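You operate a simulated robot arm through the tools that you are given. There is no shell and no other tool. Be economical: measure what you need, move in short steps, check, and stop when the job is done.

The job below is to be done with a simulated two-armed robot. You get a single attempt, and the scene is never put back.

JOB
Take the red clamp and leave it on the steel bench top beside the vise. Fetch the black cap and set it on top of the brown pads carton. Fetch the purple cap and set it on the teal tray. Pull the rinse tray open. Any order will do.

Only the result counts: the job must be done as asked and must still hold three seconds after the hand-in. Knocking over, shifting, dropping, spilling or breaking anything else fails it. Lids that push on must go on centred and level and be pressed home; caps that screw on are set level and turned clockwise until they are tight.

ROBOT AND FRAMES
Two 7-joint arms with fingered hands on one trunk, on a base that drives. Base frame: it is fixed to the floor where the robot stands at the start and does not move with it; the origin is under the middle of the robot, x ahead of it, y to its left, z up; the surface under the hand at the start is at about z = 0.8. Readings come in m, rad, newtons and seconds.
The left shoulder is at the start at [0.045, 0.104, 1.094], the right one opposite. With the tool pointing down near the work surface each hand reaches from about 0.26 to 0.58 m from the robot's upright axis, wherever it stands, measured 20 degrees to its own side. Places, roughly: black cap (5x5x3 cm) [-8.6, 3.2, 0.7]; pads carton [-10.5, 3.25, 0.75]; purple cap (5x5x3 cm) [-9.9, 3.1, 0.7]; red clamp (10x4x2 cm) [0.5, 0, 0.8]; rinse tray [-5.8, -7.6, 0.9]; steel bench top beside the vise [-1.6, -3.8, 0.8]; teal tray [-6.75, 3, 0.75]. Payload 2.4 kg a hand.
The TCP of each hand is the grasp point between the finger pads, 0.017 m short of the fingertips. In the tool frame z runs along the fingers and y along their closing line. Largest opening 0.088 m; the body of the gripper starts 0.047 m behind the TCP. The gripper is a hand of 2 fingers: y runs from the thumb to the fingers, the wrist lies at [0, 0, -0.165] in the tool frame.
Orientation is that of the tool frame in the base frame, as a unit quaternion [x, y, z, w]. With the fingers straight down and closing along the base's y, the tool's x points along the base's -x, its y along +y and its z along -z.

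CONTROLS
- The arms move only by the tool drive_tool. It takes "left_deltas", "right_deltas" or both (then of equal length, played together; a hand with none holds still); each is text: rows parted by semicolons, each of 6 numbers parted by spaces: the shift along the tool's x, y, z in cm, then the turn, a rotation vector about the tool's x, y, z in rad. In form: x y z wx wy wz; .... A call has 1 to 12 rows; each row is the pose to reach, as a shift and turn from the pose commanded when the call began, along the tool's axes at that moment. A row lasts 0.2 s, in which the tool goes at most 0.05 m and 0.15 rad; a call with a longer step from one row to the next is refused whole. A pose out of reach is approached as far as the arm can. The call stops where the force on the tool passes 40 N (or 10 N more than at its start, if that is more) or the arm is blocked; 0.2 s more then pass. In this call time passes only in rows, and 0.2 s behind the last. It gives the time, the measured TCP pose, the force on the tool (base axes), the opening and the grip force at its end, in the units of the frame above (readings bear some noise), with the torque about the TCP (base axes, N m) and any sound that the robot's microphone picked up.
- Cameras (640 x 400 px; columns grow to the right, rows downward): "scene" is now at [0.1247, -0.0007, 1.0235]; the picture's right is [-0.02, -1.00, 0.00], its down [-0.10, 0.00, -1.00] and it looks along [1.00, -0.02, -0.10] (base axes); focal length 221 px, centre (320, 200). "left" rides on the left gripper at [-0.05, 0.003, -0.063] in its tool frame; the picture's right is [-0.06, -1.00, 0.00], its down [0.78, -0.05, -0.62] and it looks along [0.62, -0.04, 0.79] (tool axes); focal length 275 px, centre (320, 200). "right" rides on the right gripper at [0.05, 0.003, -0.063] in its tool frame; the picture's right is [-0.06, 1.00, 0.00], its down [-0.78, -0.05, -0.62] and it looks along [-0.62, -0.04, 0.79] (tool axes); focal length 275 px, centre (320, 200). There is no depth. A picture from a camera that has moved, and an enlarged one, comes with that camera's place and axes in the base frame and with its lens.
- grab_frame(camera): a new picture of that camera. No time passes.
- slide_trunk(by): slides the trunk up (or, below 0, down) by that many m; the arms and the scene camera ride with it, the base frame stays. It gives what a move gives, with no picture.
- base_move(legs): drives the robot by 1 to 6 legs, each [ahead, left, turn to the left] in m, m and rad, along the robot's own axes; the way and the turn of a leg run together, so that a leg with both is an arc; at most 1.5 m and 3.142 rad a leg. The arms and the cameras ride along, it lands a little off, and it stops where it bumps. It gives what a move gives.
- finger_targets(finger1, thumb_bend, hand): sets how far each is bent, from 0 (flat) to 1 (curled in); at 0.3 the hand is open as for a grip, at 0.7 the pads meet at the TCP. One left out holds its place. A second passes; each finger stops where it meets its share of the squeeze, and holds until it gets a number again. It is the only way to open and close the hand. It gives what a move gives, with no picture; readings hold the bend of each and the force on the fingers (four entries, about 0 where the hand has none), thumb and palm.
- head_to(pan, tilt): turns the head with the scene camera to pan (to the left, within 1.047 rad either way) and tilt (down, from -0.506 to 1.204), counted from straight ahead of the robot. It gives what a move gives.
- zoom(camera, box): a new picture of the part [left, top, right, bottom] of that camera's present view, enlarged. No time passes.
- job_done(): hands the job in; it is judged then, once.

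Go step by step. Nothing tells you exact positions but the pictures and the camera data: compare them with the known pose of the tool, close in by small moves and look again before you grip or let go. The budget is 165 turns and 118 pictures, counting those below and the enlarged ones. Unless the task says otherwise, let go and move clear before handing in, and close with one line.

The tools are called as a command line: name --argument value ..., lists and objects as JSON in quotes. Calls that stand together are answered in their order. drive_tool: Moves the arms, as the interface text tells. Its arguments: {"type":"object","properties":{"left_deltas":{"type":"string"},"right_deltas":{"type":"string"}},"required":[]} The other tools are called the same way: slide_trunk (by) slides the trunk up or down; finger_targets (finger1, thumb_bend, hand) moves the fingers one by one; base_move (legs) drives the base; head_to (pan, tilt) turns the head that bears the scene camera; grab_frame (camera) takes a picture; zoom (camera, box) takes an enlarged picture of a part of a camera's view; job_done () hands the job in.

At the start:

```text
time_s: 0.0
left_position: [0.3736, 0.1733, 1.0187]
left_ee_rot: [0.0, 1.0, 0.0, 0.0]
left_ft_force: [-0.1, -0.4, 0.0]
left_torque: [-0.01, -0.01, -0.01]
left_width: 0.0881
left_gripper_force: 0.1
left_shape: jaw
left_bend: [0.3, 0.3]
left_finger forces: [0.1, 0.0, 0.0, 0.0, 0.0, 0.0]
right_position: [0.3615, -0.1429, 1.04]
right_ee_rot: [0.0, 1.0, 0.0, 0.0]
right_ft_force: [-0.4, -0.1, 0.1]
right_torque: [-0.01, 0.02, -0.01]
right_width: 0.0879
right_gripper_force: 0.1
right_shape: jaw
right_bend: [0.3, 0.3]
right_finger forces: [0.0, 0.1, 0.0, 0.1, 0.1, 0.0]
trunk travel left (down, up): [-0.325, 0.525]
robot x, y, heading: [0.0003, -0.002, -0.003]
head pan, tilt: [-0.019, 0.096]
```

scene: 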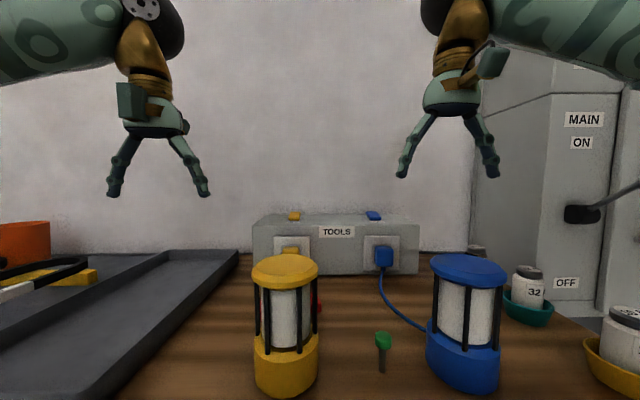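
right: 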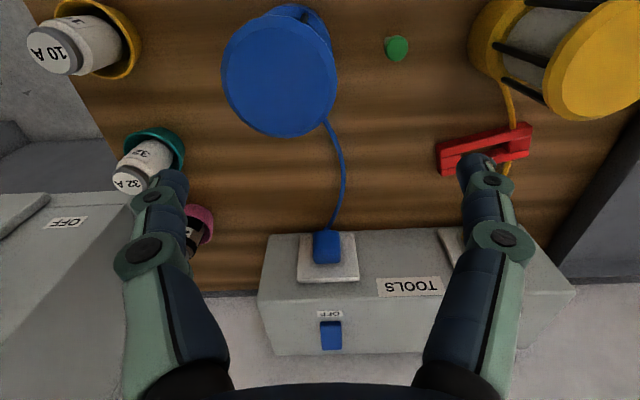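
left: 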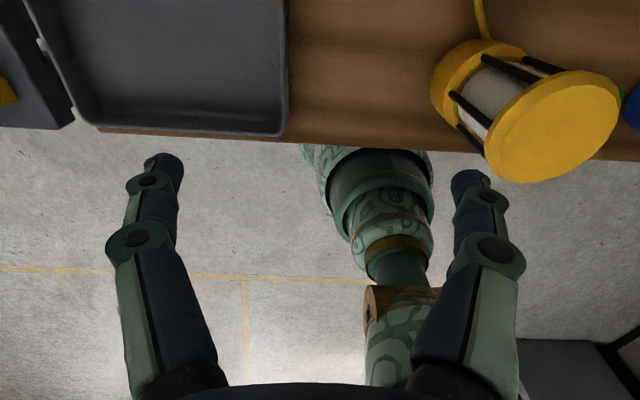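

I see the red clamp behind the yellow lantern, possibly lying over a yellow cord that runs to the tool box. I'll look closer before moving.

zoom --camera "right" --box '[400, 60, 600, 260]'

zoom --camera "scene" --box '[220, 200, 420, 400]'

```text
2.00 times, centred on (500, 160) of right
camera zoom: at [0.3115, -0.1403, 1.1024], right [0.06, 1.0, 0.0], down [0.78, -0.05, 0.62], along [0.62, -0.04, -0.79], focal length 551 px, centre (-40, 280)
```

zoom: 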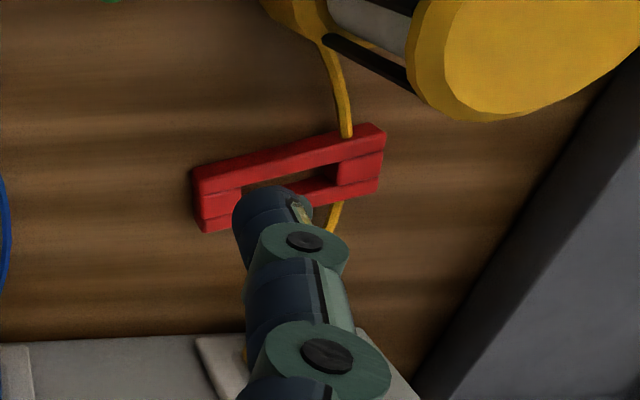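

```text
2.00 times, centred on (320, 300) of scene
camera zoom: at [0.1247, -0.0007, 1.0235], right [-0.02, -1.0, 0.0], down [-0.1, 0.0, -1.0], along [1.0, -0.02, -0.1], focal length 442 px, centre (320, 0)
```

zoom: 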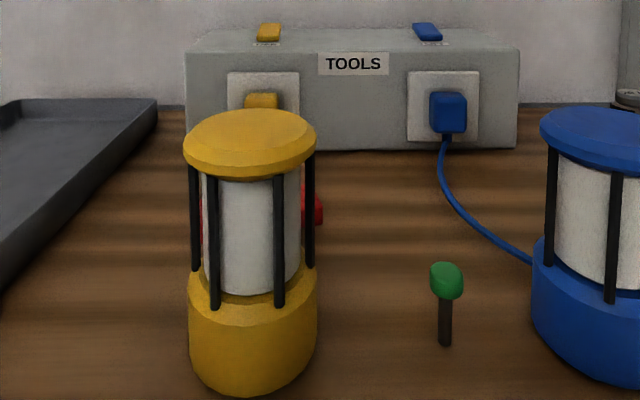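

The clamp is centred at about [0.477, 0.043, 0.81], with its long side roughly along y. I'll bring the left hand over it at height and turn the hand so it closes across the short side.

drive_tool --left_deltas "-1.15 -1.45 0 0 0 0.149; -2.3 -2.9 0 0 0 0.298; -3.45 -4.35 0 0 0 0.447; -4.6 -5.8 0 0 0 0.596; -5.75 -7.2 0 0 0 0.745; -6.9 -8.6 0 0 0 0.894; -8 -10 0 0 0 1.043; -9.2 -11.5 0 0 0 1.192; -10.3 -13 0 0 0 1.34"

head_to --pan 0 --tilt 0.5

grab_frame --camera "left"

grab_frame --camera "scene"

grab_frame --camera "right"

```text
time_s: 2.0
left_position: [0.4781, 0.0444, 1.0174]
left_ee_rot: [0.622, 0.783, 0.0, 0.001]
left_ft_force: [0.4, -0.6, 0.1]
left_torque: [0.01, 0.0, 0.02]
left_width: 0.088
left_gripper_force: 0.0
left_shape: jaw
left_bend: [0.3, 0.3]
left_finger forces: [0.0, 0.0, 0.1, 0.1, 0.1, 0.0]
right_position: [0.361, -0.1427, 1.0394]
right_ee_rot: [0.0, 1.0, 0.0, 0.0]
right_ft_force: [-0.2, -0.7, 0.2]
right_torque: [-0.02, 0.03, -0.02]
right_width: 0.0879
right_gripper_force: 0.1
right_shape: jaw
right_bend: [0.3, 0.3]
right_finger forces: [0.0, 0.0, 0.0, 0.0, 0.0, 0.1]
trunk travel left (down, up): [-0.325, 0.525]
robot x, y, heading: [-0.002, 0.0001, -0.0]
head pan, tilt: [-0.019, 0.096]
```

```text
time_s: 2.9
left_position: [0.4783, 0.0438, 1.0169]
left_ee_rot: [0.62, 0.785, 0.0, 0.0]
left_ft_force: [0.3, 0.0, 0.2]
left_torque: [0.0, 0.0, 0.03]
left_width: 0.0876
left_gripper_force: 0.1
left_shape: jaw
left_bend: [0.3, 0.3]
left_finger forces: [0.1, 0.0, 0.0, 0.1, 0.0, 0.1]
right_position: [0.361, -0.1433, 1.0397]
right_ee_rot: [-0.001, 1.0, 0.0, 0.001]
right_ft_force: [-0.3, 0.7, -0.2]
right_torque: [-0.01, 0.03, 0.03]
right_width: 0.0882
right_gripper_force: 0.1
right_shape: jaw
right_bend: [0.3, 0.3]
right_finger forces: [0.0, 0.0, 0.1, 0.1, 0.0, 0.0]
trunk travel left (down, up): [-0.325, 0.525]
robot x, y, heading: [0.0033, 0.0005, 0.003]
head pan, tilt: [0.0, 0.499]
```

```text
112 pictures are left
camera left: at [0.4911, -0.0041, 1.0799], right [-0.96, -0.29, 0.0], down [-0.23, 0.75, 0.62], along [-0.18, 0.59, -0.79], focal length 275 px, centre (320, 200)
```

left: 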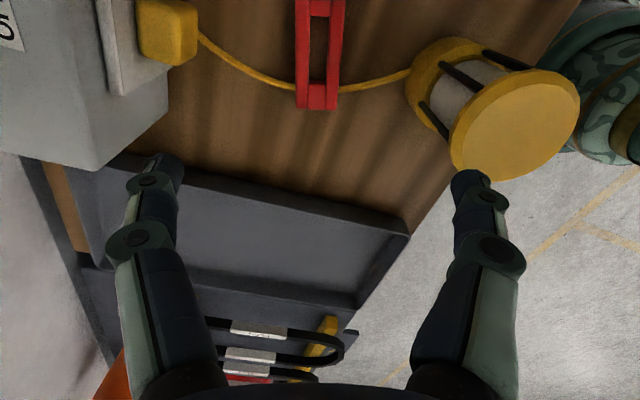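

```text
111 pictures are left
camera scene: at [0.1237, 0.0009, 0.9862], right [0.0, -1.0, 0.0], down [-0.48, 0.0, -0.88], along [0.88, 0.0, -0.48], focal length 221 px, centre (320, 200)
```

scene: 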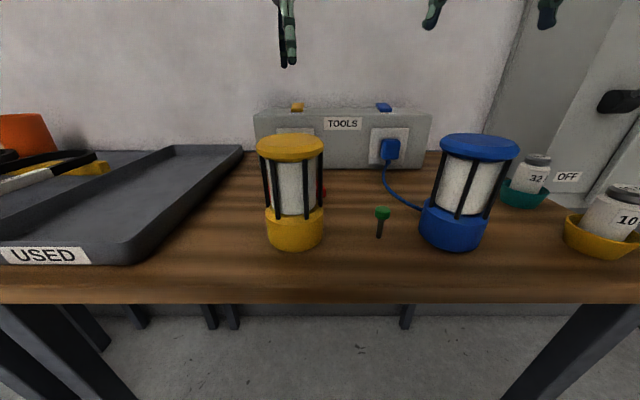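

```text
110 pictures are left
camera right: at [0.3115, -0.1403, 1.1024], right [0.06, 1.0, 0.0], down [0.78, -0.05, 0.62], along [0.62, -0.04, -0.79], focal length 275 px, centre (320, 200)
```

right: 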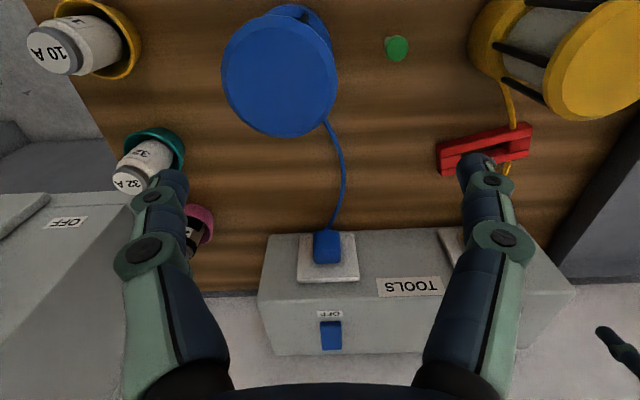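

The clamp lies centred between the left fingers, aligned with the hand. The lantern's back edge is at about x = 0.415, so I'll narrow the opening a little, shift 7 mm along the clamp and descend.

finger_targets --hand "left" --finger1 0.39 --thumb_bend 0.39

drive_tool --left_deltas "-0.7 0 3 0 0 0; -0.7 0 6 0 0 0; -0.7 0 9 0 0 0; -0.7 0 12 0 0 0; -0.7 0 14 0 0 0"

grab_frame --camera "left"

grab_frame --camera "scene"

```text
time_s: 3.9
left_position: [0.4774, 0.0442, 1.0173]
left_ee_rot: [0.621, 0.783, -0.001, 0.0]
left_ft_force: [0.6, -1.1, 0.3]
left_torque: [-0.02, 0.03, 0.0]
left_width: 0.0644
left_gripper_force: 0.1
left_shape: fingers
left_bend: [0.39, 0.39]
left_finger forces: [0.0, 0.0, 0.0, 0.1, 0.0, 0.1]
right_position: [0.361, -0.1427, 1.0388]
right_ee_rot: [0.0, 1.0, 0.0, 0.0]
right_ft_force: [-0.3, 0.4, -0.1]
right_torque: [0.0, -0.01, 0.01]
right_width: 0.0882
right_gripper_force: 0.0
right_shape: jaw
right_bend: [0.3, 0.3]
right_finger forces: [0.1, 0.0, 0.0, 0.0, 0.0, 0.0]
trunk travel left (down, up): [-0.325, 0.525]
robot x, y, heading: [0.0002, -0.0021, 0.004]
head pan, tilt: [0.0, 0.499]
```

```text
time_s: 5.1
left_position: [0.478, 0.0354, 0.8811]
left_ee_rot: [0.621, 0.784, 0.0, 0.0]
left_ft_force: [0.0, 0.5, -0.2]
left_torque: [0.02, 0.01, 0.03]
left_width: 0.0643
left_gripper_force: 0.0
left_shape: fingers
left_bend: [0.39, 0.39]
left_finger forces: [0.1, 0.0, 0.0, 0.0, 0.0, 0.0]
right_position: [0.3613, -0.1446, 1.0396]
right_ee_rot: [0.0, 1.0, 0.0, 0.0]
right_ft_force: [-0.7, -0.4, -0.1]
right_torque: [0.03, -0.01, 0.02]
right_width: 0.0879
right_gripper_force: 0.0
right_shape: jaw
right_bend: [0.3, 0.3]
right_finger forces: [0.1, 0.0, 0.0, 0.0, 0.0, 0.0]
trunk travel left (down, up): [-0.325, 0.525]
robot x, y, heading: [0.0016, 0.0022, 0.001]
head pan, tilt: [0.0, 0.499]
```

```text
109 pictures are left
camera left: at [0.4909, -0.0128, 0.943], right [-0.96, -0.29, 0.0], down [-0.23, 0.75, 0.62], along [-0.18, 0.59, -0.79], focal length 275 px, centre (320, 200)
```

left: 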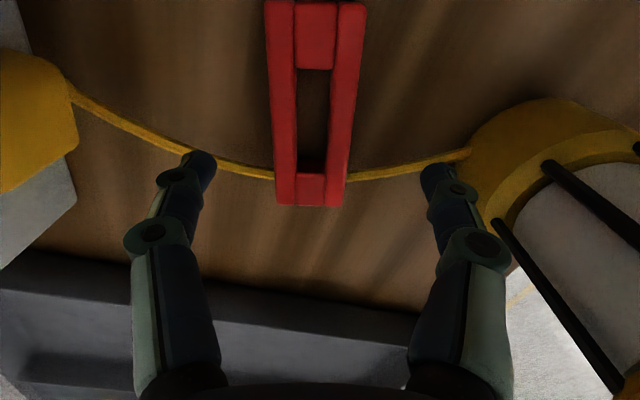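

```text
108 pictures are left
camera scene: at [0.1237, 0.001, 0.9861], right [0.0, -1.0, 0.0], down [-0.48, 0.0, -0.88], along [0.88, 0.0, -0.48], focal length 221 px, centre (320, 200)
```

scene: 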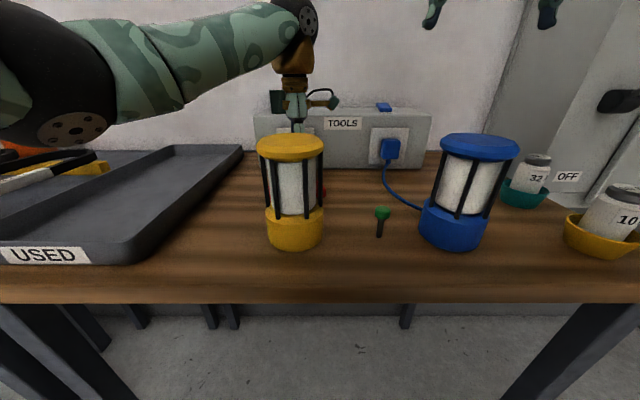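

The fingers straddle the clamp and the cord is 2 cm clear of them. I'll go down the last 6 cm and grip.

drive_tool --left_deltas "0 0 2 0 0 0; 0 0 4 0 0 0; 0 0 5.2 0 0 0; 0 0 6 0 0 0"

finger_targets --hand "left" --finger1 0.7 --thumb_bend 0.7

grab_frame --camera "left"

```text
time_s: 6.1
left_position: [0.4773, 0.0348, 0.8202]
left_ee_rot: [0.621, 0.784, 0.0, 0.002]
left_ft_force: [1.0, 0.8, 9.4]
left_torque: [0.01, 0.09, -0.01]
left_width: 0.0649
left_gripper_force: 4.9
left_shape: fingers
left_bend: [0.39, 0.39]
left_finger forces: [3.7, 0.1, 0.0, 0.0, 6.1, 0.0]
right_position: [0.3599, -0.1438, 1.0409]
right_ee_rot: [0.0, 1.0, -0.001, 0.001]
right_ft_force: [-0.5, -0.8, -0.1]
right_torque: [0.01, -0.05, 0.02]
right_width: 0.0882
right_gripper_force: 0.1
right_shape: jaw
right_bend: [0.3, 0.3]
right_finger forces: [0.1, 0.0, 0.0, 0.0, 0.0, 0.1]
trunk travel left (down, up): [-0.325, 0.525]
robot x, y, heading: [0.0018, 0.0024, 0.001]
head pan, tilt: [0.0, 0.499]
```

```text
time_s: 7.1
left_position: [0.4763, 0.0347, 0.821]
left_ee_rot: [0.621, 0.784, 0.0, 0.002]
left_ft_force: [0.4, -2.5, 31.1]
left_torque: [0.01, -0.31, -0.01]
left_width: 0.0312
left_gripper_force: 21.4
left_shape: fingers
left_bend: [0.58, 0.65]
left_finger forces: [25.0, 0.0, 0.0, 0.1, 17.0, 0.1]
right_position: [0.3596, -0.1448, 1.0405]
right_ee_rot: [0.0, 1.0, 0.0, 0.002]
right_ft_force: [0.0, 0.3, -0.5]
right_torque: [0.0, 0.04, -0.01]
right_width: 0.088
right_gripper_force: 0.0
right_shape: jaw
right_bend: [0.3, 0.3]
right_finger forces: [0.1, 0.0, 0.0, 0.1, 0.0, 0.0]
trunk travel left (down, up): [-0.325, 0.525]
robot x, y, heading: [0.0016, 0.0013, -0.005]
head pan, tilt: [0.0, 0.499]
```

```text
107 pictures are left
camera left: at [0.4899, -0.0146, 0.8828], right [-0.96, -0.29, 0.0], down [-0.23, 0.75, 0.62], along [-0.17, 0.59, -0.79], focal length 275 px, centre (320, 200)
```

left: 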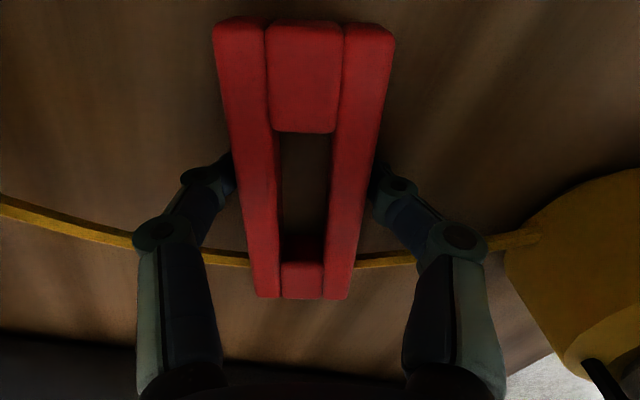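

The clamp is gripped with both pads, and the fingertips are touching the bench. I'll lift straight up and check that the cord stays behind.

drive_tool --left_deltas "0 0 -1 0 0 0; 0 0 -3 0 0 0; 0 0 -5 0 0 0; 0 0 -8 0 0 0; 0 0 -11 0 0 0; 0 0 -14 0 0 0; 0 0 -18 0 0 0; 0 0 -20 0 0 0"

grab_frame --camera "left"

grab_frame --camera "scene"

```text
time_s: 8.9
left_position: [0.4803, 0.0353, 1.0206]
left_ee_rot: [0.621, 0.784, -0.001, 0.0]
left_ft_force: [-0.7, 0.3, -3.2]
left_torque: [-0.03, 0.0, -0.01]
left_width: 0.031
left_gripper_force: 8.3
left_shape: fingers
left_bend: [0.53, 0.63]
left_finger forces: [7.9, 0.1, 0.0, 0.0, 7.8, 0.0]
right_position: [0.3615, -0.1424, 1.0395]
right_ee_rot: [0.0, 1.0, 0.0, 0.0]
right_ft_force: [0.0, -0.1, -0.1]
right_torque: [-0.01, 0.02, -0.01]
right_width: 0.0879
right_gripper_force: 0.1
right_shape: jaw
right_bend: [0.3, 0.3]
right_finger forces: [0.0, 0.1, 0.1, 0.0, 0.0, 0.0]
trunk travel left (down, up): [-0.325, 0.525]
robot x, y, heading: [-0.001, -0.0012, -0.001]
head pan, tilt: [0.0, 0.499]
```

```text
106 pictures are left
camera left: at [0.4933, -0.0131, 1.0831], right [-0.96, -0.29, 0.0], down [-0.23, 0.75, 0.62], along [-0.18, 0.59, -0.79], focal length 275 px, centre (320, 200)
```

left: 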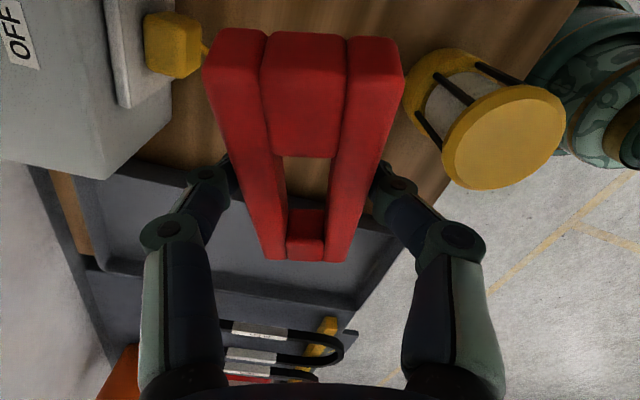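

```text
105 pictures are left
camera scene: at [0.1238, 0.0009, 0.9861], right [0.0, -1.0, 0.0], down [-0.48, 0.0, -0.88], along [0.88, 0.0, -0.48], focal length 221 px, centre (320, 200)
```

scene: 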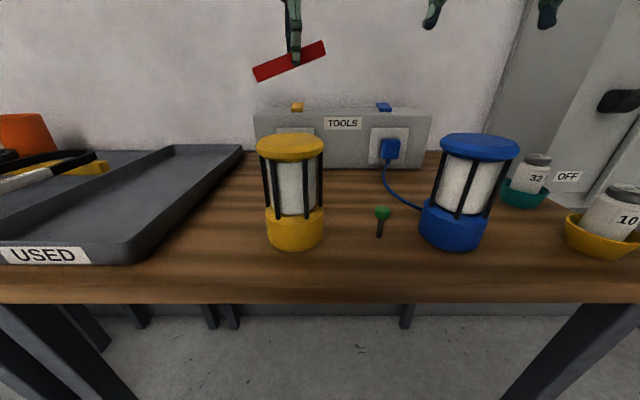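

The clamp is lifted, slightly tilted in the grip, and the cord and lantern stayed put. I'll firm up the grip and look around for the drive.

finger_targets --hand "left" --finger1 0.75 --thumb_bend 0.75

base_move --legs '[[-0.4, 0, 0]]'

head_to --pan -1.04 --tilt 0.25

grab_frame --camera "scene"

head_to --pan 1.04 --tilt 0.25

grab_frame --camera "scene"

```text
time_s: 9.9
left_position: [0.4797, 0.035, 1.0204]
left_ee_rot: [0.621, 0.783, 0.0, 0.0]
left_ft_force: [0.2, 0.5, -2.1]
left_torque: [-0.04, 0.06, -0.01]
left_width: 0.0309
left_gripper_force: 8.0
left_shape: fingers
left_bend: [0.48, 0.65]
left_finger forces: [8.1, 0.1, 0.0, 0.0, 8.0, 0.1]
right_position: [0.3622, -0.1442, 1.0397]
right_ee_rot: [0.0, 1.0, 0.0, 0.0]
right_ft_force: [-0.4, 0.0, 0.0]
right_torque: [0.01, -0.01, 0.02]
right_width: 0.088
right_gripper_force: 0.0
right_shape: jaw
right_bend: [0.3, 0.3]
right_finger forces: [0.0, 0.1, 0.0, 0.0, 0.0, 0.0]
trunk travel left (down, up): [-0.325, 0.525]
robot x, y, heading: [-0.0001, -0.0014, 0.0]
head pan, tilt: [0.0, 0.499]
```

```text
time_s: 12.3
left_position: [0.0854, 0.0379, 1.0205]
left_ee_rot: [0.617, 0.787, 0.001, 0.0]
left_ft_force: [0.1, -0.2, -3.1]
left_torque: [-0.02, 0.02, -0.03]
left_width: 0.0312
left_gripper_force: 7.9
left_shape: fingers
left_bend: [0.48, 0.66]
left_finger forces: [8.2, 0.0, 0.0, 0.0, 8.0, 0.1]
right_position: [-0.0296, -0.1412, 1.0389]
right_ee_rot: [-0.006, 1.0, 0.0, 0.0]
right_ft_force: [0.2, -0.6, -0.6]
right_torque: [-0.01, 0.02, 0.01]
right_width: 0.0877
right_gripper_force: 0.1
right_shape: jaw
right_bend: [0.3, 0.3]
right_finger forces: [0.0, 0.0, 0.0, 0.0, 0.0, 0.0]
trunk travel left (down, up): [-0.325, 0.525]
robot x, y, heading: [-0.3924, -0.0007, 0.013]
head pan, tilt: [0.0, 0.499]
```

```text
time_s: 13.6
left_position: [0.0854, 0.0385, 1.0204]
left_ee_rot: [0.617, 0.787, 0.0, -0.001]
left_ft_force: [-0.3, -0.5, -2.5]
left_torque: [-0.1, 0.04, -0.04]
left_width: 0.0309
left_gripper_force: 8.0
left_shape: fingers
left_bend: [0.48, 0.66]
left_finger forces: [8.1, 0.1, 0.1, 0.0, 7.9, 0.0]
right_position: [-0.0303, -0.1414, 1.0399]
right_ee_rot: [-0.006, 1.0, 0.001, 0.0]
right_ft_force: [-0.2, -0.3, 0.1]
right_torque: [0.01, 0.0, 0.0]
right_width: 0.0881
right_gripper_force: 0.0
right_shape: jaw
right_bend: [0.3, 0.3]
right_finger forces: [0.0, 0.0, 0.0, 0.0, 0.0, 0.0]
trunk travel left (down, up): [-0.325, 0.525]
robot x, y, heading: [-0.3915, -0.0017, 0.017]
head pan, tilt: [-1.04, 0.25]
```

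```text
104 pictures are left
camera scene: at [-0.3122, -0.0809, 1.0092], right [-0.86, -0.52, 0.0], down [-0.13, 0.21, -0.97], along [0.5, -0.83, -0.25], focal length 221 px, centre (320, 200)
```

scene: 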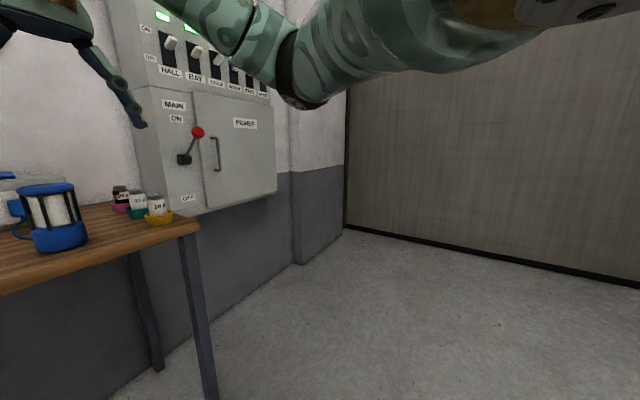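

```text
time_s: 15.6
left_position: [0.0854, 0.0384, 1.0206]
left_ee_rot: [0.616, 0.788, 0.0, 0.0]
left_ft_force: [-0.6, -0.3, -3.0]
left_torque: [-0.04, 0.02, 0.03]
left_width: 0.0307
left_gripper_force: 8.0
left_shape: fingers
left_bend: [0.48, 0.66]
left_finger forces: [8.1, 0.1, 0.0, 0.1, 8.0, 0.0]
right_position: [-0.0308, -0.1411, 1.0392]
right_ee_rot: [-0.006, 1.0, 0.0, 0.0]
right_ft_force: [0.7, -0.2, 0.6]
right_torque: [0.01, 0.0, 0.01]
right_width: 0.0878
right_gripper_force: 0.0
right_shape: jaw
right_bend: [0.3, 0.3]
right_finger forces: [0.0, 0.0, 0.1, 0.1, 0.1, 0.0]
trunk travel left (down, up): [-0.325, 0.525]
robot x, y, heading: [-0.3928, 0.0025, 0.012]
head pan, tilt: [1.04, 0.25]
```

```text
103 pictures are left
camera scene: at [-0.3142, 0.0801, 1.0092], right [0.87, -0.5, 0.0], down [-0.12, -0.21, -0.97], along [0.48, 0.84, -0.25], focal length 221 px, centre (320, 200)
```

scene: 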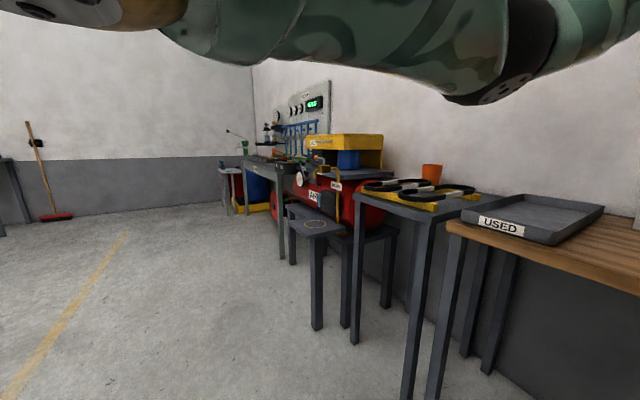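

The bench I need is beyond the wall on the right, so I have to find the way round. I'll turn about and look.

base_move --legs '[[-0.15, 0, 0], [0, 0, 3.14]]'

grab_frame --camera "scene"

head_to --pan 0 --tilt 0.2

grab_frame --camera "scene"

```text
time_s: 24.6
left_position: [-1.0189, -0.0939, 1.0197]
left_ee_rot: [0.818, -0.575, 0.0, 0.0]
left_ft_force: [-0.5, -0.3, -3.8]
left_torque: [0.01, -0.04, 0.02]
left_width: 0.0303
left_gripper_force: 7.3
left_shape: fingers
left_bend: [0.48, 0.66]
left_finger forces: [7.5, 0.0, 0.0, 0.0, 7.5, 0.0]
right_position: [-0.9215, 0.0962, 1.0401]
right_ee_rot: [0.998, 0.057, 0.001, 0.0]
right_ft_force: [-0.1, -0.4, 0.0]
right_torque: [0.0, 0.06, -0.01]
right_width: 0.0879
right_gripper_force: 0.1
right_shape: jaw
right_bend: [0.3, 0.3]
right_finger forces: [0.0, 0.0, 0.1, 0.1, 0.1, 0.1]
trunk travel left (down, up): [-0.325, 0.525]
robot x, y, heading: [-0.547, -0.0054, -3.031]
head pan, tilt: [1.04, 0.25]
```

```text
102 pictures are left
camera scene: at [-0.616, -0.0923, 1.0092], right [-0.91, 0.41, 0.0], down [0.1, 0.23, -0.97], along [-0.39, -0.89, -0.25], focal length 221 px, centre (320, 200)
```

scene: 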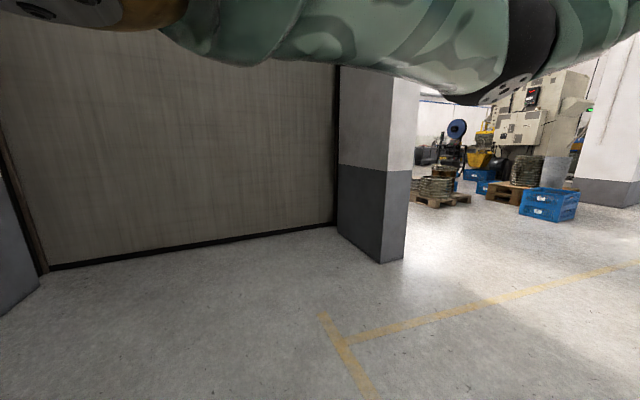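

```text
time_s: 25.9
left_position: [-1.0186, -0.0925, 1.0204]
left_ee_rot: [0.818, -0.576, 0.0, -0.001]
left_ft_force: [0.1, 0.7, -2.8]
left_torque: [0.03, -0.05, -0.02]
left_width: 0.0301
left_gripper_force: 7.5
left_shape: fingers
left_bend: [0.48, 0.66]
left_finger forces: [7.5, 0.1, 0.0, 0.0, 7.6, 0.0]
right_position: [-0.9204, 0.0962, 1.0406]
right_ee_rot: [0.998, 0.056, -0.001, 0.0]
right_ft_force: [-0.3, 1.0, -0.6]
right_torque: [0.0, -0.05, -0.01]
right_width: 0.0879
right_gripper_force: 0.1
right_shape: jaw
right_bend: [0.3, 0.3]
right_finger forces: [0.1, 0.0, 0.0, 0.0, 0.0, 0.1]
trunk travel left (down, up): [-0.325, 0.525]
robot x, y, heading: [-0.5467, -0.0037, -3.03]
head pan, tilt: [0.0, 0.201]
```

```text
101 pictures are left
camera scene: at [-0.6416, -0.0754, 1.0073], right [-0.73, 0.68, 0.0], down [0.18, 0.2, -0.96], along [-0.66, -0.71, -0.27], focal length 221 px, centre (320, 200)
```

scene: 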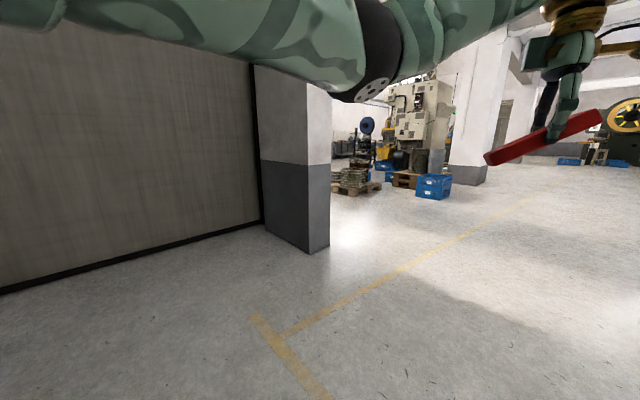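

The opening is to the right of the pillar at about [-2.06..-1.8, -1.46], with stacked coils at about [-4.1, -2.7]. I'll drive to about [-2.9, -1.3], turn toward -y and look again.

base_move --legs '[[0, 0, 0.394], [1.3, 0, 0], [1.3, 0, 0], [0, 0, 1.0]]'

grab_frame --camera "scene"

head_to --pan 0.8 --tilt 0.2

grab_frame --camera "scene"

```text
time_s: 42.1
left_position: [-2.7991, -1.7542, 1.02]
left_ee_rot: [0.997, 0.077, 0.0, 0.0]
left_ft_force: [0.3, -0.3, -3.1]
left_torque: [0.0, 0.03, -0.01]
left_width: 0.0297
left_gripper_force: 6.8
left_shape: fingers
left_bend: [0.48, 0.66]
left_finger forces: [7.5, 0.1, 0.0, 0.0, 7.4, 0.1]
right_position: [-2.9673, -1.6221, 1.0392]
right_ee_rot: [0.733, 0.68, 0.0, 0.0]
right_ft_force: [0.6, -0.3, 0.1]
right_torque: [0.01, -0.02, 0.02]
right_width: 0.0878
right_gripper_force: 0.1
right_shape: jaw
right_bend: [0.3, 0.3]
right_finger forces: [0.0, 0.1, 0.1, 0.0, 0.0, 0.0]
trunk travel left (down, up): [-0.325, 0.525]
robot x, y, heading: [-2.7979, -1.2721, -1.648]
head pan, tilt: [0.0, 0.201]
```

```text
100 pictures are left
camera scene: at [-2.8071, -1.3973, 1.0138], right [-1.0, 0.08, 0.0], down [0.01, 0.2, -0.98], along [-0.07, -0.98, -0.2], focal length 221 px, centre (320, 200)
```

scene: 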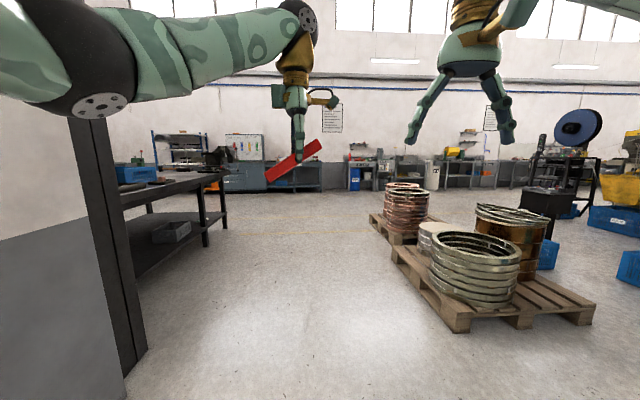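

```text
time_s: 43.2
left_position: [-2.7998, -1.7537, 1.0198]
left_ee_rot: [0.997, 0.077, -0.001, 0.0]
left_ft_force: [0.3, -0.3, -3.4]
left_torque: [0.04, 0.05, 0.04]
left_width: 0.0297
left_gripper_force: 7.3
left_shape: fingers
left_bend: [0.48, 0.66]
left_finger forces: [7.5, 0.0, 0.0, 0.0, 7.3, 0.0]
right_position: [-2.9689, -1.6223, 1.0404]
right_ee_rot: [0.733, 0.68, 0.0, 0.0]
right_ft_force: [0.6, 0.3, 0.1]
right_torque: [0.03, 0.0, -0.03]
right_width: 0.0879
right_gripper_force: 0.0
right_shape: jaw
right_bend: [0.3, 0.3]
right_finger forces: [0.1, 0.0, 0.1, 0.0, 0.0, 0.0]
trunk travel left (down, up): [-0.325, 0.525]
robot x, y, heading: [-2.7942, -1.2737, -1.649]
head pan, tilt: [0.799, 0.201]
```

```text
99 pictures are left
camera scene: at [-2.7637, -1.3902, 1.0128], right [-0.92, -0.39, 0.0], down [-0.08, 0.19, -0.98], along [0.38, -0.9, -0.21], focal length 221 px, centre (320, 200)
```

scene: 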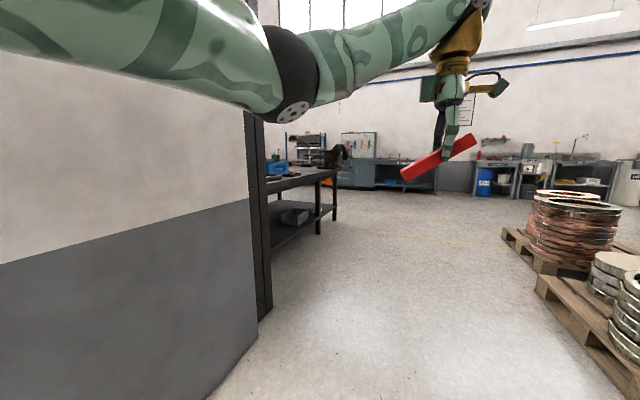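

The dark bench with the vise is on the left beyond the wall, its near long edge at about x = -1.85. I'll drive down the aisle at x = -2.8 to y = -3.6 and turn to face it.

base_move --legs '[[0, 0, 0.078], [1.2, 0, 0], [1.1, 0, 0], [0, 0, 1.57]]'

head_to --pan 0 --tilt 0.3

grab_frame --camera "scene"

```text
time_s: 59.1
left_position: [-2.2713, -3.5812, 1.0206]
left_ee_rot: [0.608, 0.794, 0.0, 0.0]
left_ft_force: [-0.8, 0.4, -3.6]
left_torque: [-0.06, -0.02, 0.0]
left_width: 0.0297
left_gripper_force: 7.3
left_shape: fingers
left_bend: [0.48, 0.66]
left_finger forces: [7.3, 0.0, 0.0, 0.1, 7.0, 0.0]
right_position: [-2.3833, -3.7651, 1.0393]
right_ee_rot: [-0.018, 1.0, 0.0, 0.0]
right_ft_force: [-0.5, -0.5, -0.8]
right_torque: [0.03, 0.01, 0.02]
right_width: 0.088
right_gripper_force: 0.0
right_shape: jaw
right_bend: [0.3, 0.3]
right_finger forces: [0.1, 0.0, 0.0, 0.0, 0.0, 0.0]
trunk travel left (down, up): [-0.325, 0.525]
robot x, y, heading: [-2.7493, -3.6351, 0.032]
head pan, tilt: [0.799, 0.201]
```

```text
time_s: 60.3
left_position: [-2.271, -3.5823, 1.0194]
left_ee_rot: [0.607, 0.794, 0.0, -0.001]
left_ft_force: [0.7, 0.3, -1.9]
left_torque: [-0.05, 0.01, -0.01]
left_width: 0.0297
left_gripper_force: 7.2
left_shape: fingers
left_bend: [0.48, 0.66]
left_finger forces: [7.4, 0.1, 0.0, 0.0, 7.2, 0.0]
right_position: [-2.382, -3.7646, 1.0394]
right_ee_rot: [-0.017, 1.0, 0.0, 0.001]
right_ft_force: [0.2, -0.1, -0.1]
right_torque: [0.0, -0.01, 0.02]
right_width: 0.0876
right_gripper_force: 0.2
right_shape: jaw
right_bend: [0.3, 0.3]
right_finger forces: [0.0, 0.0, 0.0, 0.0, 0.0, 0.1]
trunk travel left (down, up): [-0.325, 0.525]
robot x, y, heading: [-2.7449, -3.633, 0.034]
head pan, tilt: [0.0, 0.3]
```

```text
98 pictures are left
camera scene: at [-2.6228, -3.6292, 1.0045], right [0.04, -1.0, 0.0], down [-0.3, -0.01, -0.96], along [0.95, 0.04, -0.3], focal length 221 px, centre (320, 200)
```

scene: 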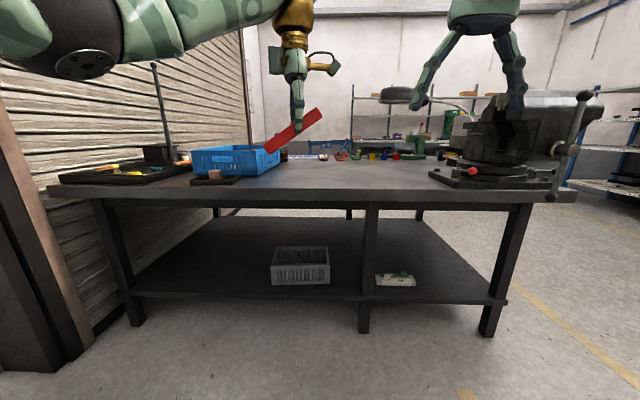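

The bench front edge is at about x = -1.8, the vise base starts near y = -4.05, and the space left of it is clear. I'll tuck the right hand up and back so it stays away from the vise, then drive in.

drive_tool --right_deltas "1.5 0 -3 0 0 0; 3 0 -6 0 0 0; 4.5 0 -9 0 0 0; 6 0 -12 0 0 0; 7.5 0 -15 0 0 0; 8.5 0 -17 0 0 0" --left_deltas "0 0 0 0 0.05 0; 0 0 0 0 0.1 0; 0 0 0 0 0.15 0; 0 0 0 0 0.2 0; 0 0 0 0 0.25 0; 0 0 0 0 0.29 0"

base_move --legs '[[0.45, -0.22, -0.03]]'

grab_frame --camera "scene"

grab_frame --camera "left"

```text
time_s: 61.7
left_position: [-2.2697, -3.5834, 1.0208]
left_ee_rot: [0.601, 0.786, 0.087, -0.115]
left_ft_force: [0.1, 0.2, -2.7]
left_torque: [-0.01, 0.04, 0.04]
left_width: 0.0296
left_gripper_force: 7.3
left_shape: fingers
left_bend: [0.48, 0.66]
left_finger forces: [7.4, 0.0, 0.0, 0.0, 7.2, 0.0]
right_position: [-2.4668, -3.7669, 1.2081]
right_ee_rot: [-0.018, 1.0, 0.0, -0.001]
right_ft_force: [0.3, 0.3, 0.6]
right_torque: [0.0, 0.02, -0.01]
right_width: 0.0879
right_gripper_force: 0.0
right_shape: jaw
right_bend: [0.3, 0.3]
right_finger forces: [0.1, 0.1, 0.1, 0.1, 0.0, 0.1]
trunk travel left (down, up): [-0.325, 0.525]
robot x, y, heading: [-2.7478, -3.6334, 0.031]
head pan, tilt: [0.0, 0.3]
```

```text
time_s: 64.6
left_position: [-1.8056, -3.8103, 1.0202]
left_ee_rot: [0.613, 0.777, 0.089, -0.113]
left_ft_force: [-0.1, 0.0, -3.1]
left_torque: [-0.05, 0.03, -0.01]
left_width: 0.0292
left_gripper_force: 7.2
left_shape: fingers
left_bend: [0.48, 0.66]
left_finger forces: [7.5, 0.0, 0.1, 0.0, 7.3, 0.0]
right_position: [-2.007, -3.9876, 1.2087]
right_ee_rot: [0.0, 1.0, 0.0, 0.0]
right_ft_force: [-0.4, 0.0, 0.2]
right_torque: [0.0, -0.01, -0.01]
right_width: 0.088
right_gripper_force: 0.1
right_shape: jaw
right_bend: [0.3, 0.3]
right_finger forces: [0.0, 0.1, 0.0, 0.0, 0.1, 0.0]
trunk travel left (down, up): [-0.325, 0.525]
robot x, y, heading: [-2.2881, -3.8457, 0.005]
head pan, tilt: [0.0, 0.3]
```

```text
97 pictures are left
camera scene: at [-2.1592, -3.8444, 1.0045], right [0.0, -1.0, 0.0], down [-0.3, 0.0, -0.96], along [0.96, 0.0, -0.3], focal length 221 px, centre (320, 200)
```

scene: 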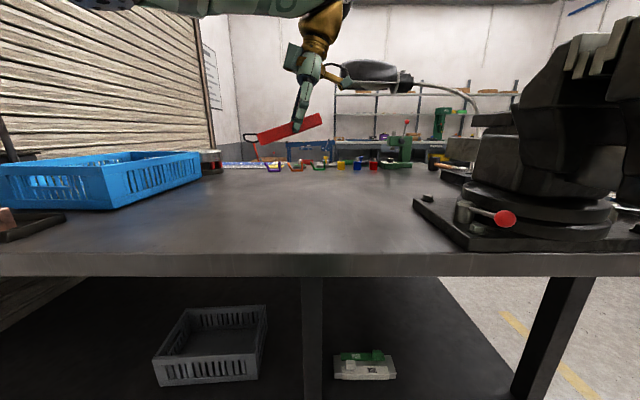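

```text
96 pictures are left
camera left: at [-1.7872, -3.8737, 1.0658], right [-0.96, -0.29, -0.02], down [-0.18, 0.55, 0.82], along [-0.23, 0.79, -0.58], focal length 275 px, centre (320, 200)
```

left: 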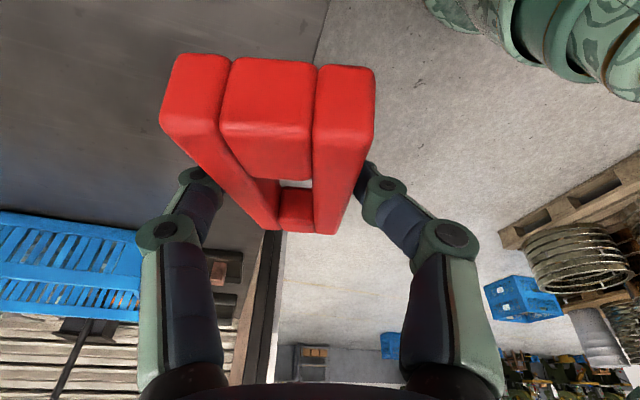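

The clamp has sagged a little more in the grip, so I'll turn the hand another 0.25 rad to level it. Then I'll drive in 0.13 m and check.

base_move --legs '[[0.13, 0, 0]]'

drive_tool --left_deltas "0 1.5 0 0 0.07 0; 0 3 0 0 0.14 0; 0 4.5 0 0 0.2 0; 0 6 0 0 0.25 0"

grab_frame --camera "scene"

grab_frame --camera "left"

```text
time_s: 65.9
left_position: [-1.6734, -3.8117, 1.0196]
left_ee_rot: [0.615, 0.775, 0.09, -0.114]
left_ft_force: [0.5, -0.3, -2.8]
left_torque: [-0.05, 0.01, 0.0]
left_width: 0.0295
left_gripper_force: 7.1
left_shape: fingers
left_bend: [0.48, 0.66]
left_finger forces: [7.5, 0.0, 0.0, 0.1, 7.2, 0.0]
right_position: [-1.8747, -3.9883, 1.2085]
right_ee_rot: [0.001, 1.0, 0.001, 0.0]
right_ft_force: [0.4, -0.3, -0.8]
right_torque: [0.01, -0.02, -0.01]
right_width: 0.0876
right_gripper_force: 0.0
right_shape: jaw
right_bend: [0.3, 0.3]
right_finger forces: [0.0, 0.0, 0.0, 0.0, 0.0, 0.0]
trunk travel left (down, up): [-0.325, 0.525]
robot x, y, heading: [-2.1515, -3.8448, 0.001]
head pan, tilt: [0.0, 0.3]
```

```text
time_s: 66.9
left_position: [-1.6585, -3.8072, 1.0271]
left_ee_rot: [0.6, 0.755, 0.164, -0.209]
left_ft_force: [-0.4, 0.2, -3.3]
left_torque: [-0.09, 0.05, -0.03]
left_width: 0.0293
left_gripper_force: 8.0
left_shape: fingers
left_bend: [0.48, 0.66]
left_finger forces: [7.9, 0.0, 0.0, 0.0, 7.5, 0.1]
left hand out of reach, approached as far as the arm can: row 3, 4
right_position: [-1.8758, -3.9877, 1.2086]
right_ee_rot: [0.001, 1.0, -0.002, 0.0]
right_ft_force: [0.0, 0.4, 0.3]
right_torque: [-0.05, 0.03, -0.02]
right_width: 0.0881
right_gripper_force: 0.1
right_shape: jaw
right_bend: [0.3, 0.3]
right_finger forces: [0.0, 0.0, 0.0, 0.0, 0.0, 0.1]
trunk travel left (down, up): [-0.325, 0.525]
robot x, y, heading: [-2.1534, -3.8437, -0.004]
head pan, tilt: [0.0, 0.3]
```

```text
95 pictures are left
camera scene: at [-2.0278, -3.8435, 1.0044], right [0.0, -1.0, 0.0], down [-0.3, 0.0, -0.95], along [0.95, 0.0, -0.3], focal length 221 px, centre (320, 200)
```

scene: 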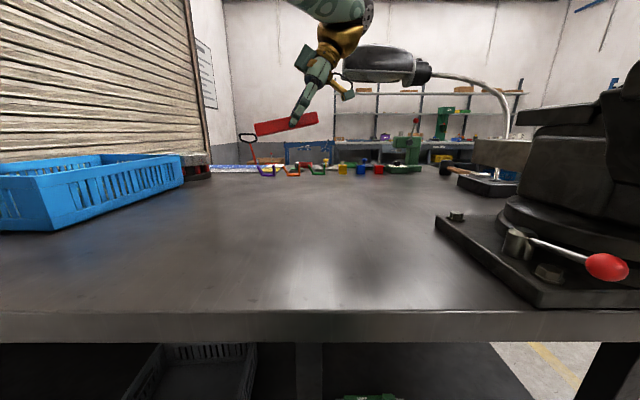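

```text
94 pictures are left
camera left: at [-1.6393, -3.8797, 1.0543], right [-0.96, -0.28, -0.03], down [-0.13, 0.34, 0.93], along [-0.25, 0.9, -0.36], focal length 275 px, centre (320, 200)
```

left: 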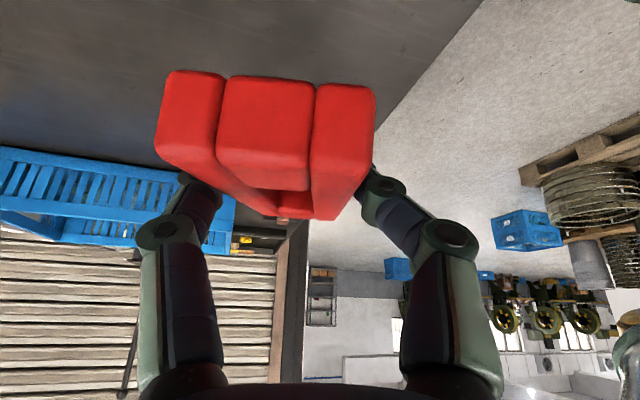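

The clamp is now nearly level over clear bench top. I'll lower it straight down to just above the bench.

drive_tool --left_deltas "-2.06 0 3.43 0 0 0; -4.1 0 6.86 0 0 0; -6.2 0 10.3 0 0 0; -7.5 0 12.5 0 0 0; -8.2 0 13.7 0 0 0"

head_to --pan 0 --tilt 0.5

grab_frame --camera "scene"

```text
time_s: 68.1
left_position: [-1.6584, -3.8071, 0.8636]
left_ee_rot: [0.599, 0.755, 0.166, -0.21]
left_ft_force: [0.1, 0.2, -2.9]
left_torque: [-0.04, 0.03, 0.01]
left_width: 0.0294
left_gripper_force: 7.3
left_shape: fingers
left_bend: [0.48, 0.66]
left_finger forces: [7.6, 0.1, 0.0, 0.0, 7.6, 0.0]
right_position: [-1.8762, -3.9884, 1.209]
right_ee_rot: [0.0, 1.0, 0.0, 0.001]
right_ft_force: [0.2, 0.7, -0.5]
right_torque: [0.0, -0.03, 0.0]
right_width: 0.0879
right_gripper_force: 0.0
right_shape: jaw
right_bend: [0.3, 0.3]
right_finger forces: [0.1, 0.0, 0.1, 0.1, 0.0, 0.0]
trunk travel left (down, up): [-0.325, 0.525]
robot x, y, heading: [-2.1564, -3.849, -0.002]
head pan, tilt: [0.0, 0.3]
```

```text
time_s: 68.9
left_position: [-1.6575, -3.8063, 0.8635]
left_ee_rot: [0.599, 0.755, 0.166, -0.209]
left_ft_force: [-0.7, 1.0, -3.2]
left_torque: [-0.06, -0.01, 0.01]
left_width: 0.0293
left_gripper_force: 8.2
left_shape: fingers
left_bend: [0.48, 0.66]
left_finger forces: [7.6, 0.0, 0.0, 0.0, 7.5, 0.0]
right_position: [-1.8763, -3.9904, 1.2071]
right_ee_rot: [0.001, 1.0, -0.001, 0.0]
right_ft_force: [1.1, 0.4, 0.1]
right_torque: [-0.01, 0.01, 0.01]
right_width: 0.088
right_gripper_force: 0.1
right_shape: jaw
right_bend: [0.3, 0.3]
right_finger forces: [0.0, 0.0, 0.1, 0.0, 0.0, 0.0]
trunk travel left (down, up): [-0.325, 0.525]
robot x, y, heading: [-2.1524, -3.8421, -0.003]
head pan, tilt: [0.0, 0.499]
```

```text
93 pictures are left
camera scene: at [-2.0306, -3.8448, 0.9861], right [0.0, -1.0, 0.0], down [-0.48, 0.0, -0.88], along [0.88, 0.0, -0.48], focal length 221 px, centre (320, 200)
```

scene: 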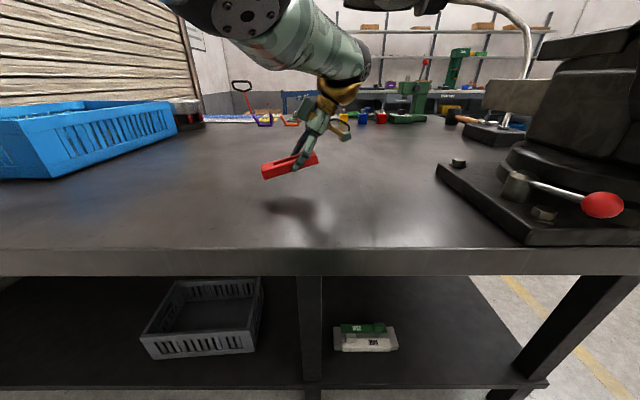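

It hangs just above the bench with a clear shadow beneath it. I'll lower it until it touches.

drive_tool --left_deltas "-0.8 0 1.3 0 0 0; -1.3 0 2.15 0 0 0; -1.54 0 2.57 0 0 0; -1.7 0 2.83 0 0 0"

grab_frame --camera "left"

zoom --camera "scene" --box '[220, 100, 380, 260]'

```text
time_s: 69.9
left_position: [-1.6654, -3.806, 0.8353]
left_ee_rot: [0.6, 0.754, 0.166, -0.209]
left_ft_force: [0.8, -0.9, -3.1]
left_torque: [-0.05, 0.03, -0.02]
left_width: 0.0293
left_gripper_force: 8.1
left_shape: fingers
left_bend: [0.48, 0.66]
left_finger forces: [7.7, 0.1, 0.0, 0.0, 7.5, 0.1]
left hand out of reach, approached as far as the arm can: row 2, 3, 4
right_position: [-1.8761, -3.9895, 1.2093]
right_ee_rot: [0.001, 1.0, -0.001, 0.0]
right_ft_force: [-0.8, -0.2, -0.2]
right_torque: [-0.02, 0.0, 0.04]
right_width: 0.088
right_gripper_force: 0.1
right_shape: jaw
right_bend: [0.3, 0.3]
right_finger forces: [0.0, 0.0, 0.0, 0.0, 0.0, 0.0]
trunk travel left (down, up): [-0.325, 0.525]
robot x, y, heading: [-2.153, -3.8484, -0.001]
head pan, tilt: [0.0, 0.499]
```

```text
92 pictures are left
camera left: at [-1.6452, -3.8792, 0.8623], right [-0.96, -0.28, -0.03], down [-0.13, 0.33, 0.93], along [-0.25, 0.9, -0.36], focal length 275 px, centre (320, 200)
```

left: 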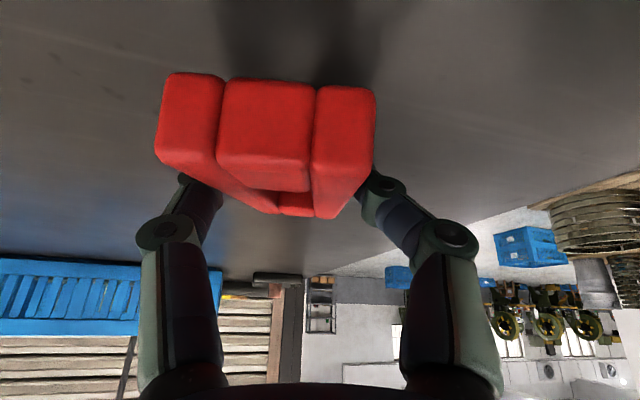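

```text
2.50 times, centred on (300, 180) of scene
camera zoom: at [-2.0306, -3.8448, 0.9861], right [0.0, -1.0, 0.0], down [-0.48, 0.0, -0.88], along [0.88, 0.0, -0.48], focal length 552 px, centre (370, 250)
```

zoom: 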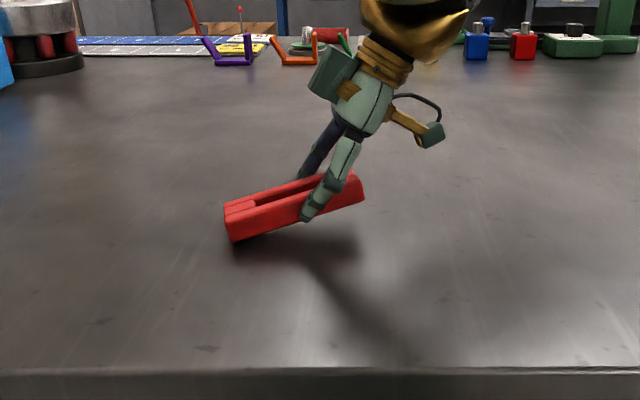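

I'm at the arm's reach limit, so I'll pull the commanded pose back toward the robot a little while lowering.

drive_tool --left_deltas "0 -2 0 0 0 0; 0 -4 0 0 0 0; 0 -5.5 0 0 0 0; -0.26 -5.5 0.43 0 0 0"

zoom --camera "scene" --box '[220, 100, 380, 260]'

```text
time_s: 70.9
left_position: [-1.6744, -3.8121, 0.8195]
left_ee_rot: [0.598, 0.756, 0.167, -0.209]
left_ft_force: [0.6, -1.3, 8.9]
left_torque: [0.19, -0.35, 0.01]
left_width: 0.0295
left_gripper_force: 11.1
left_shape: fingers
left_bend: [0.5, 0.67]
left_finger forces: [15.1, 0.0, 0.1, 0.0, 7.0, 0.1]
left hand out of reach, approached as far as the arm can: row 1, 2, 3, 4
right_position: [-1.8767, -3.99, 1.2082]
right_ee_rot: [0.001, 1.0, 0.0, 0.001]
right_ft_force: [0.9, 0.0, 1.0]
right_torque: [0.02, -0.01, 0.02]
right_width: 0.0878
right_gripper_force: 0.1
right_shape: jaw
right_bend: [0.3, 0.3]
right_finger forces: [0.0, 0.1, 0.0, 0.0, 0.0, 0.0]
trunk travel left (down, up): [-0.325, 0.525]
robot x, y, heading: [-2.1546, -3.8443, -0.008]
head pan, tilt: [0.0, 0.499]
```

```text
2.50 times, centred on (300, 180) of scene
camera zoom: at [-2.0313, -3.8449, 0.9864], right [0.0, -1.0, 0.0], down [-0.48, 0.0, -0.88], along [0.88, 0.0, -0.48], focal length 552 px, centre (370, 250)
```

zoom: 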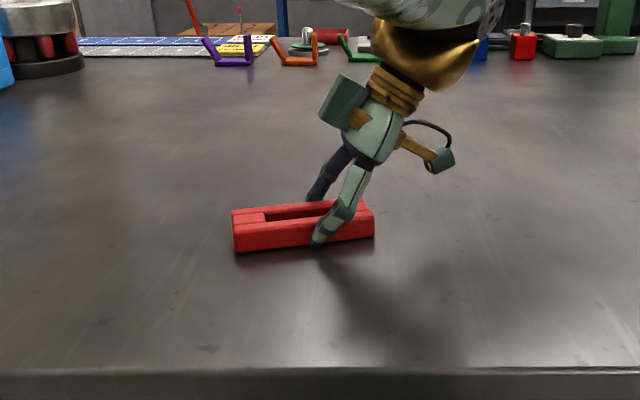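

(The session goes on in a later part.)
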